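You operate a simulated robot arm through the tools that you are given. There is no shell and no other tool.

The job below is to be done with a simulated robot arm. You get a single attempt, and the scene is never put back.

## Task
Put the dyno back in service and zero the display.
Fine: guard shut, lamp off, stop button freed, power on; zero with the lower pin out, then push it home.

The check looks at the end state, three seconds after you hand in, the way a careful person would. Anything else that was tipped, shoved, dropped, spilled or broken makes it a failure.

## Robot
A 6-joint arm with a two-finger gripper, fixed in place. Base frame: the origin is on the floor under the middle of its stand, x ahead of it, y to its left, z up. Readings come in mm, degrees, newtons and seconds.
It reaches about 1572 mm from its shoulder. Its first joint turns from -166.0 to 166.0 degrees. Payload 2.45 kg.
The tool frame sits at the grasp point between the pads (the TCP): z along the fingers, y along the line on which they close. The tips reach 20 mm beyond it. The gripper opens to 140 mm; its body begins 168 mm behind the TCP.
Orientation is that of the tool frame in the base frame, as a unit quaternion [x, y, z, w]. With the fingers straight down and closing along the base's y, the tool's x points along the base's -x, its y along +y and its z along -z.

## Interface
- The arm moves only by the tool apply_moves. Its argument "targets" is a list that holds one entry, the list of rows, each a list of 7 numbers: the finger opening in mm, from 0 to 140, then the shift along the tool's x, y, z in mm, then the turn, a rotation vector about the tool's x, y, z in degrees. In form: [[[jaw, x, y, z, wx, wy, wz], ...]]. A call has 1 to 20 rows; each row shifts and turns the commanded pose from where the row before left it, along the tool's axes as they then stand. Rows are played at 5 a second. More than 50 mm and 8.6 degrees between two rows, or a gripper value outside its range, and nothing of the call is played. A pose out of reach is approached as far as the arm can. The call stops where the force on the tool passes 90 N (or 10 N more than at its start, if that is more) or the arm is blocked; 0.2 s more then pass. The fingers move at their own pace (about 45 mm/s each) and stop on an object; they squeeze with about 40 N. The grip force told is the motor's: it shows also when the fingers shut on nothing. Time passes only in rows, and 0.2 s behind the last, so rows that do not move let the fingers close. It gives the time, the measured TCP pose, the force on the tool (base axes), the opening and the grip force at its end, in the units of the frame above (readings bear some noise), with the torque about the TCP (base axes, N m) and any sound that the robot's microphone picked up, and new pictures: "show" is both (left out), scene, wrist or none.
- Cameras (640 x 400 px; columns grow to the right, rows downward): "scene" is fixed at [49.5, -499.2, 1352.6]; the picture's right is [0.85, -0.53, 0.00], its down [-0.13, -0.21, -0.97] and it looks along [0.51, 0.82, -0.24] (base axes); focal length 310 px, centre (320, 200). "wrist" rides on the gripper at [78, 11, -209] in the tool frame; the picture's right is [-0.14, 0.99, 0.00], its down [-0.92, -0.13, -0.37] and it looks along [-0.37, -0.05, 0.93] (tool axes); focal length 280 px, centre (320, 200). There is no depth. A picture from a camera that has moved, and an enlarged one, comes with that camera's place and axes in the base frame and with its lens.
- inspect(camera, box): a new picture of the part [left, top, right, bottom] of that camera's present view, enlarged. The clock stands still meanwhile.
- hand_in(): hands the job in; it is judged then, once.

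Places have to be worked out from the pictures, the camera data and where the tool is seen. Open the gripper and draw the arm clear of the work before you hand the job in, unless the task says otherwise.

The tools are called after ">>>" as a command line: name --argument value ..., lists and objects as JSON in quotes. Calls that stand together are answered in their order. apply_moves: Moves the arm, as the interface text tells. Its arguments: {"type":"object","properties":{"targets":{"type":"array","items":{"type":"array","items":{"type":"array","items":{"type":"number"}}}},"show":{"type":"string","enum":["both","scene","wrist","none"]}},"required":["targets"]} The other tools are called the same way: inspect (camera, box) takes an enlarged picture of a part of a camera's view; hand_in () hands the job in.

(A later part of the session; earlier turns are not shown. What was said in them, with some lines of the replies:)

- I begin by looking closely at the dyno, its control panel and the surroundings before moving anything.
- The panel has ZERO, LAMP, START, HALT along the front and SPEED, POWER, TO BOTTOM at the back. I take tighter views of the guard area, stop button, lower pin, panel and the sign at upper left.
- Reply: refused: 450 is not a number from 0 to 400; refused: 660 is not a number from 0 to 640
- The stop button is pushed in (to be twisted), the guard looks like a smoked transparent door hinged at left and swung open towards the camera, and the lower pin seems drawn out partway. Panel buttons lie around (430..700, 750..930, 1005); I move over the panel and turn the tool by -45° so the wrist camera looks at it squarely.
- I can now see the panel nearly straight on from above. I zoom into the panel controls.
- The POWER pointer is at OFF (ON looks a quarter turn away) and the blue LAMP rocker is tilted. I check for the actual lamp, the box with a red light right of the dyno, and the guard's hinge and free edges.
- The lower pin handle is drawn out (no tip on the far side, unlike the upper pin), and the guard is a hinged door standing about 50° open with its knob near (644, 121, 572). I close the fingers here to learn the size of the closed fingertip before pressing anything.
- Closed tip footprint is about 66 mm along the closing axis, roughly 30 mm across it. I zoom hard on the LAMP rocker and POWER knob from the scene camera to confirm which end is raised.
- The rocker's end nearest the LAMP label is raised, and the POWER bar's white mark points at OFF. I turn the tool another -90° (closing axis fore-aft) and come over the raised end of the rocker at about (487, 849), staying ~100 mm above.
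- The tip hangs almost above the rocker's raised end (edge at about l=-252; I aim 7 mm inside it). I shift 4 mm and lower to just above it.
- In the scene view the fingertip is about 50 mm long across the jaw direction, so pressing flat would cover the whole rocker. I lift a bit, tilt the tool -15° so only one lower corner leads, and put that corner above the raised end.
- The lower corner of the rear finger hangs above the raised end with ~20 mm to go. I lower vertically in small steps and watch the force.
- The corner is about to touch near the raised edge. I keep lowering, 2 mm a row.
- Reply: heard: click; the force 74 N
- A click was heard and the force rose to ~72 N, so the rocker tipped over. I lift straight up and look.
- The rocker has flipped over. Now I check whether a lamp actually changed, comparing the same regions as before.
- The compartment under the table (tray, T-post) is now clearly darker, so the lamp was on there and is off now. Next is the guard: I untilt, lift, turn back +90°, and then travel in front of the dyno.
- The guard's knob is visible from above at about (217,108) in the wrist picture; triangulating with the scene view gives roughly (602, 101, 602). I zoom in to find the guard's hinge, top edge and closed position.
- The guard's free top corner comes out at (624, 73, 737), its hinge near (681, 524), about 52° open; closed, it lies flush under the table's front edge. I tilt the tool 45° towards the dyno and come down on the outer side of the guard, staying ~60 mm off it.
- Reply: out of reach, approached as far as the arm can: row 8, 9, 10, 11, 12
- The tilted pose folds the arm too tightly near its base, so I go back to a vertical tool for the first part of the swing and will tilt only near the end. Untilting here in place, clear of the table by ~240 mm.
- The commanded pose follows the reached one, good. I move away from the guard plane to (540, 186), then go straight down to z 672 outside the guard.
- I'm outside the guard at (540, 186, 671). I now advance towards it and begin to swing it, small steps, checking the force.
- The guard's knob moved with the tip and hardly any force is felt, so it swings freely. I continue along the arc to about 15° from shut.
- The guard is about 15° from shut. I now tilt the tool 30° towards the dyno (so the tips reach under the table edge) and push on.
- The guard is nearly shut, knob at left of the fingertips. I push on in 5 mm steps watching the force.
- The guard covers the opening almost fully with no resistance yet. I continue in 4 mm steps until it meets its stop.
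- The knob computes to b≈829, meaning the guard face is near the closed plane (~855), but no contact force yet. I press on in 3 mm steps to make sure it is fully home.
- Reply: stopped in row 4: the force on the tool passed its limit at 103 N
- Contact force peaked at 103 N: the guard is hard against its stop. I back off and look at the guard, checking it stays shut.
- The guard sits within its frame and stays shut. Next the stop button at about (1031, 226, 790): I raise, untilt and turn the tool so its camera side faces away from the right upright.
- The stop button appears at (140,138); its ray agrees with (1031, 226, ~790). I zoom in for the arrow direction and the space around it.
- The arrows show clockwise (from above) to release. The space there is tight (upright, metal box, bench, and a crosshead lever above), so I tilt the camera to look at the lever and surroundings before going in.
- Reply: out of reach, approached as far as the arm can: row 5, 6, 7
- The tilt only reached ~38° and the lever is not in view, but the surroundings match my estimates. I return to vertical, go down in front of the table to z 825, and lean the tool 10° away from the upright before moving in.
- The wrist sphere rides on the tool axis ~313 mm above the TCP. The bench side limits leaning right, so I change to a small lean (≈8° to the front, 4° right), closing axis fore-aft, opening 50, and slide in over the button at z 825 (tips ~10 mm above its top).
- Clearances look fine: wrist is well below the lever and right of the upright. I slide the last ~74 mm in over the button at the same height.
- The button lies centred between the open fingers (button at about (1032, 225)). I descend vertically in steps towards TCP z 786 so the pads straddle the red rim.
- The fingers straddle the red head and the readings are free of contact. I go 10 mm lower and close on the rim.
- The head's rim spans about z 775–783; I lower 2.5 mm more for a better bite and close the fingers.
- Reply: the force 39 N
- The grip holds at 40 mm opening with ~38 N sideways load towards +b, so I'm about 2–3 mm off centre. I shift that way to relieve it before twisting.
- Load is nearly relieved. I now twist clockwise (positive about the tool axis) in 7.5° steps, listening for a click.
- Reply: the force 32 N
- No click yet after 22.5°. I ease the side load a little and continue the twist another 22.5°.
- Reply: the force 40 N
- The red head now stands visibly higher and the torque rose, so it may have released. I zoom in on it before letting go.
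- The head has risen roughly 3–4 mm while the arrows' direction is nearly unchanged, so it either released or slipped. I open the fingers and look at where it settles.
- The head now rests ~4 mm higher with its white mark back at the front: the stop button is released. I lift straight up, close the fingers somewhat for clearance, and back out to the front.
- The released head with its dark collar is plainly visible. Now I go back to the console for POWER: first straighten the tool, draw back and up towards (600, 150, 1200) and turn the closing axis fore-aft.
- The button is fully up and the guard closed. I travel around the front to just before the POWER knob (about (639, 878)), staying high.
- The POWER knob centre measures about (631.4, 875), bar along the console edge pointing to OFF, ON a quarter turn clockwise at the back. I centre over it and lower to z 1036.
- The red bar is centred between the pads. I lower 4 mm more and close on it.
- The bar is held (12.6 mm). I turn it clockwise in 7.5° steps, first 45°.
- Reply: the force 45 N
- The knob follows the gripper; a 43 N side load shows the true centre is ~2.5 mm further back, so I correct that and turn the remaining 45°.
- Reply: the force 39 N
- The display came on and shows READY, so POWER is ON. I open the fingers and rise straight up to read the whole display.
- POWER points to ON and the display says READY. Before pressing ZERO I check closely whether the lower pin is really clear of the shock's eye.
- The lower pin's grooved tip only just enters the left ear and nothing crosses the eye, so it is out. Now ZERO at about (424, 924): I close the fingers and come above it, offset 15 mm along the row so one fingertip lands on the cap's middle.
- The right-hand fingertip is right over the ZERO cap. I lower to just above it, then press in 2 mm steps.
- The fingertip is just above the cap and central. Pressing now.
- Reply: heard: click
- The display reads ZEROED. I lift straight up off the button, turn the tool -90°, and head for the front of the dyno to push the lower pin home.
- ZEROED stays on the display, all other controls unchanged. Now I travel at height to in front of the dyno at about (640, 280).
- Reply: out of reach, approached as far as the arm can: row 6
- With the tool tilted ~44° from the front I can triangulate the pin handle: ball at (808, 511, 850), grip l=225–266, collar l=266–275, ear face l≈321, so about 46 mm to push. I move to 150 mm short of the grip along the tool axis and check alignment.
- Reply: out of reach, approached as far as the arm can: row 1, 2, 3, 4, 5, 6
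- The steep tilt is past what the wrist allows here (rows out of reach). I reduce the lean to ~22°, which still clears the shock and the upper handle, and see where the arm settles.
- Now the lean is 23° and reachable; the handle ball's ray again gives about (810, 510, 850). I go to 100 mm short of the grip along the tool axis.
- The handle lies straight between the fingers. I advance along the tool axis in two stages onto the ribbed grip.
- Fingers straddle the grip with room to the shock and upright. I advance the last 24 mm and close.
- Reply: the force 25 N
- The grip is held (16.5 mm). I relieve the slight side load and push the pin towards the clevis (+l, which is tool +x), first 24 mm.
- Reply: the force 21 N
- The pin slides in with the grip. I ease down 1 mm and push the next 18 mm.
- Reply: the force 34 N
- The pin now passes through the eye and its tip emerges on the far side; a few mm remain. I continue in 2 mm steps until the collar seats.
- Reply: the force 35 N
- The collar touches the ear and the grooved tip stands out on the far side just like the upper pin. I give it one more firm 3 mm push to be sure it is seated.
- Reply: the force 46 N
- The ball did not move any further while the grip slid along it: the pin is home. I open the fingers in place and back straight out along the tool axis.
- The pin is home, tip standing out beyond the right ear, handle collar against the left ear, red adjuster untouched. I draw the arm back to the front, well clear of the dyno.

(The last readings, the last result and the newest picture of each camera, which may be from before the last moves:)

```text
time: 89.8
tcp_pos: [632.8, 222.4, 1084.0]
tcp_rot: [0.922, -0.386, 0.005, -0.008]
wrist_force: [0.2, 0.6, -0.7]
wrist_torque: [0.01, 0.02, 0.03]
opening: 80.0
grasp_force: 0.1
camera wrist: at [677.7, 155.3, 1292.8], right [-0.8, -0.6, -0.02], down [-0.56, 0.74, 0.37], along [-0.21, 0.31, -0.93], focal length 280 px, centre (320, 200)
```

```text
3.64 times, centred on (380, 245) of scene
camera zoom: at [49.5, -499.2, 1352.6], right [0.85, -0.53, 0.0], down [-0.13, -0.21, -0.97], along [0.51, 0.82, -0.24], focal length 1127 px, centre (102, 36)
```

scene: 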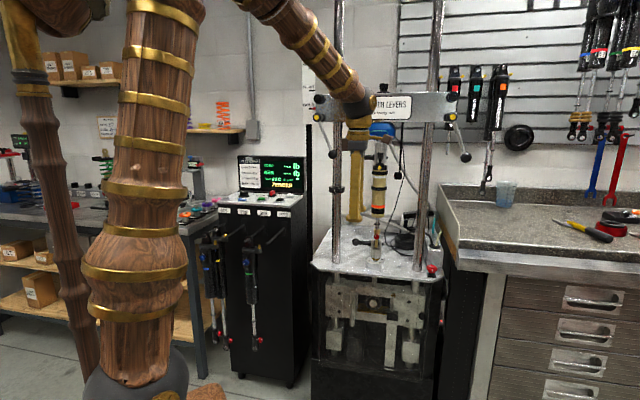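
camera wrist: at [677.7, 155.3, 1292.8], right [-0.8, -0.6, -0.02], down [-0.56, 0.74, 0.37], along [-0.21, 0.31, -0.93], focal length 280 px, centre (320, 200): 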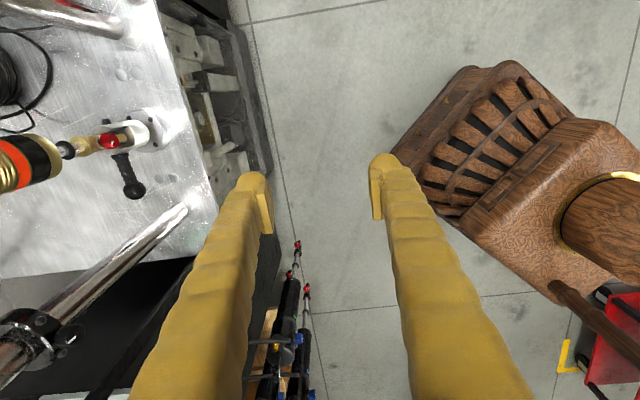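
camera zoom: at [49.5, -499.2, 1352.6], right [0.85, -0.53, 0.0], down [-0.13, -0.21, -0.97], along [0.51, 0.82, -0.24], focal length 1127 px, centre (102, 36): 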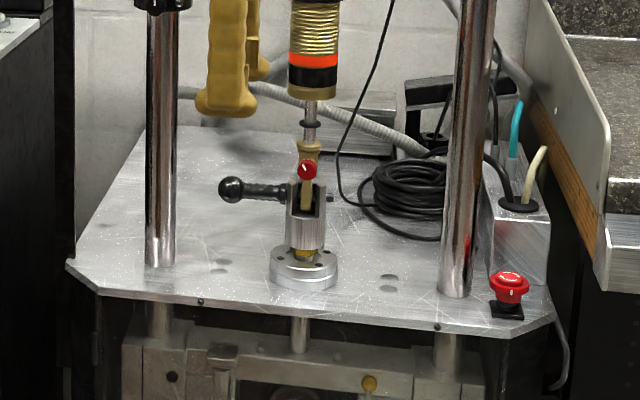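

Everything reads as wanted: display ZEROED, guard shut, compartment dark, stop head up, pin home. I open the gripper fully, draw back and up further from the dyno, and take a last close look at the guard edge.

>>> apply_moves --targets '[[[110, -20, 35, -25, 0, 0, 0], [140, -20, 35, -25, 0, 0, 0], [140, -20, 35, -25, 0, 0, 0], [140, 0, 0, -45, 0, 0, 0], [140, 0, 0, -45, 0, 0, 0], [140, 0, 0, 0, 0, 0, 0]]]' --show "both"

>>> inspect --camera "scene" --box '[395, 265, 455, 395]'

>>> inspect --camera "scene" --box '[310, 270, 390, 320]'

>>> inspect --camera "scene" --box '[345, 225, 395, 257]'

>>> inspect --camera "wrist" --box '[0, 0, 300, 200]'

```text
time: 91.2
tcp_pos: [514.2, 189.3, 1248.5]
tcp_rot: [0.922, -0.387, 0.005, -0.009]
wrist_force: [-0.9, -0.3, -0.6]
wrist_torque: [0.0, -0.01, -0.02]
opening: 140.0
grasp_force: 0.0
camera wrist: at [558.9, 122.4, 1457.2], right [-0.8, -0.6, -0.02], down [-0.56, 0.74, 0.37], along [-0.21, 0.31, -0.93], focal length 280 px, centre (320, 200)
```

scene: 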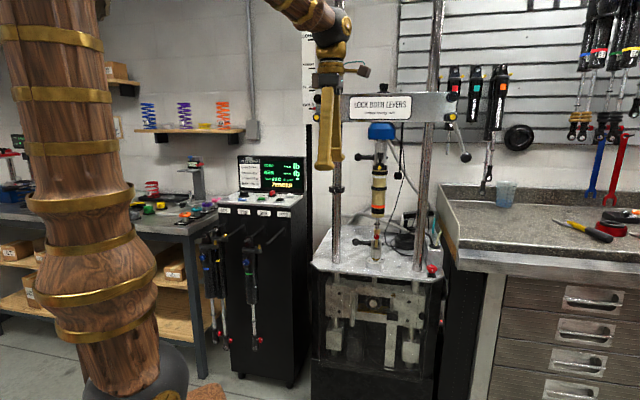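
wrist: 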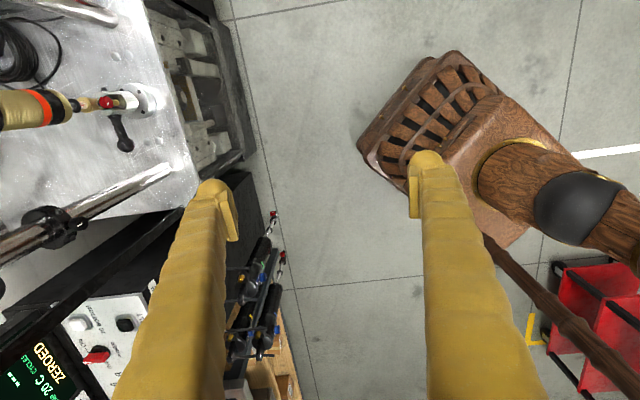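

```text
3.08 times, centred on (425, 330) of scene
camera zoom: at [49.5, -499.2, 1352.6], right [0.85, -0.53, 0.0], down [-0.13, -0.21, -0.97], along [0.51, 0.82, -0.24], focal length 954 px, centre (-3, -200)
```

zoom: 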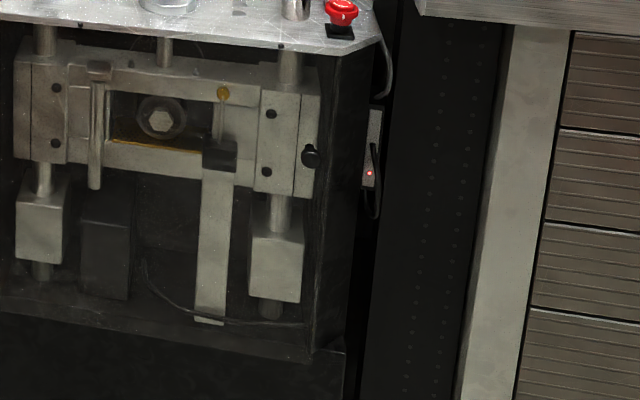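

```text
8.00 times, centred on (350, 295) of scene
camera zoom: at [49.5, -499.2, 1352.6], right [0.85, -0.53, 0.0], down [-0.13, -0.21, -0.97], along [0.51, 0.82, -0.24], focal length 2479 px, centre (80, -560)
```

zoom: 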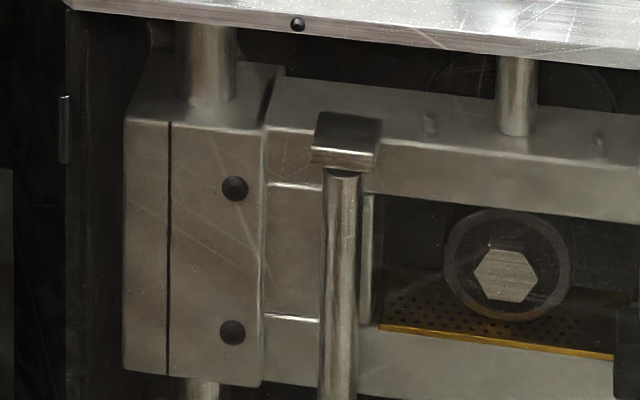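

```text
12.50 times, centred on (370, 241) of scene
camera zoom: at [49.5, -499.2, 1352.6], right [0.85, -0.53, 0.0], down [-0.13, -0.21, -0.97], along [0.51, 0.82, -0.24], focal length 3874 px, centre (-305, -312)
```

zoom: 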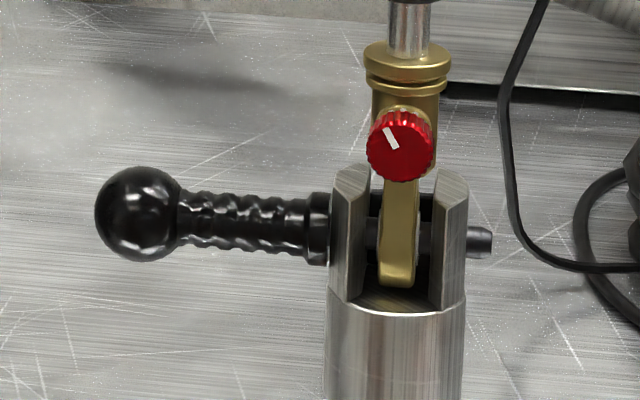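

```text
2.00 times, centred on (150, 100) of wrist
camera zoom: at [558.9, 122.4, 1457.2], right [-0.8, -0.6, -0.02], down [-0.56, 0.74, 0.37], along [-0.21, 0.31, -0.93], focal length 561 px, centre (660, 400)
```

zoom: 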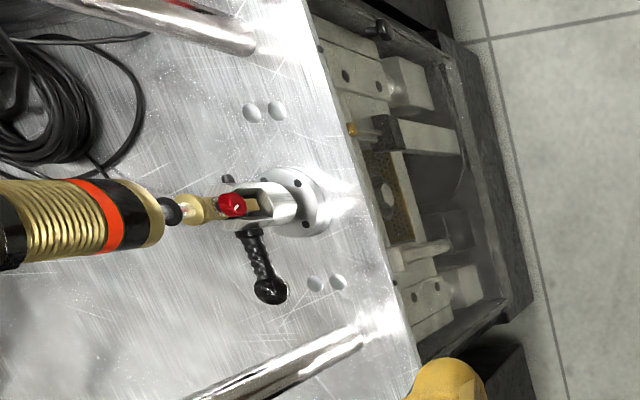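

All end states check out: guard shut against its stop, lamp off, stop button up, POWER on, display ZEROED, lower pin home, gripper open and clear. I hand the job in.

>>> hand_in

```text
The job is handed in.
```

The dyno is back in service and the job is handed in. I don't have the check's verdict.

| Item | State at hand-in |
|---|---|
| Guard | Swung shut and pressed against its stop. It stayed closed when I backed off. |
| Lamp | Rocker flipped with a click. The compartment under the table went visibly darker. |
| Stop button | Twisted clockwise and risen about 4 mm, and it stayed up. No click was heard on this one. |
| Power | Knob points to ON. The display lit and read READY. |
| Zero | Pressed with the lower pin out. The display reads ZEROED. |
| Lower pin | Pushed home. The collar sits against the clevis and the tip shows on the far side, like the upper pin. |

The gripper is open and the arm is drawn back clear of the dyno. In the last pictures I saw nothing else moved or knocked.
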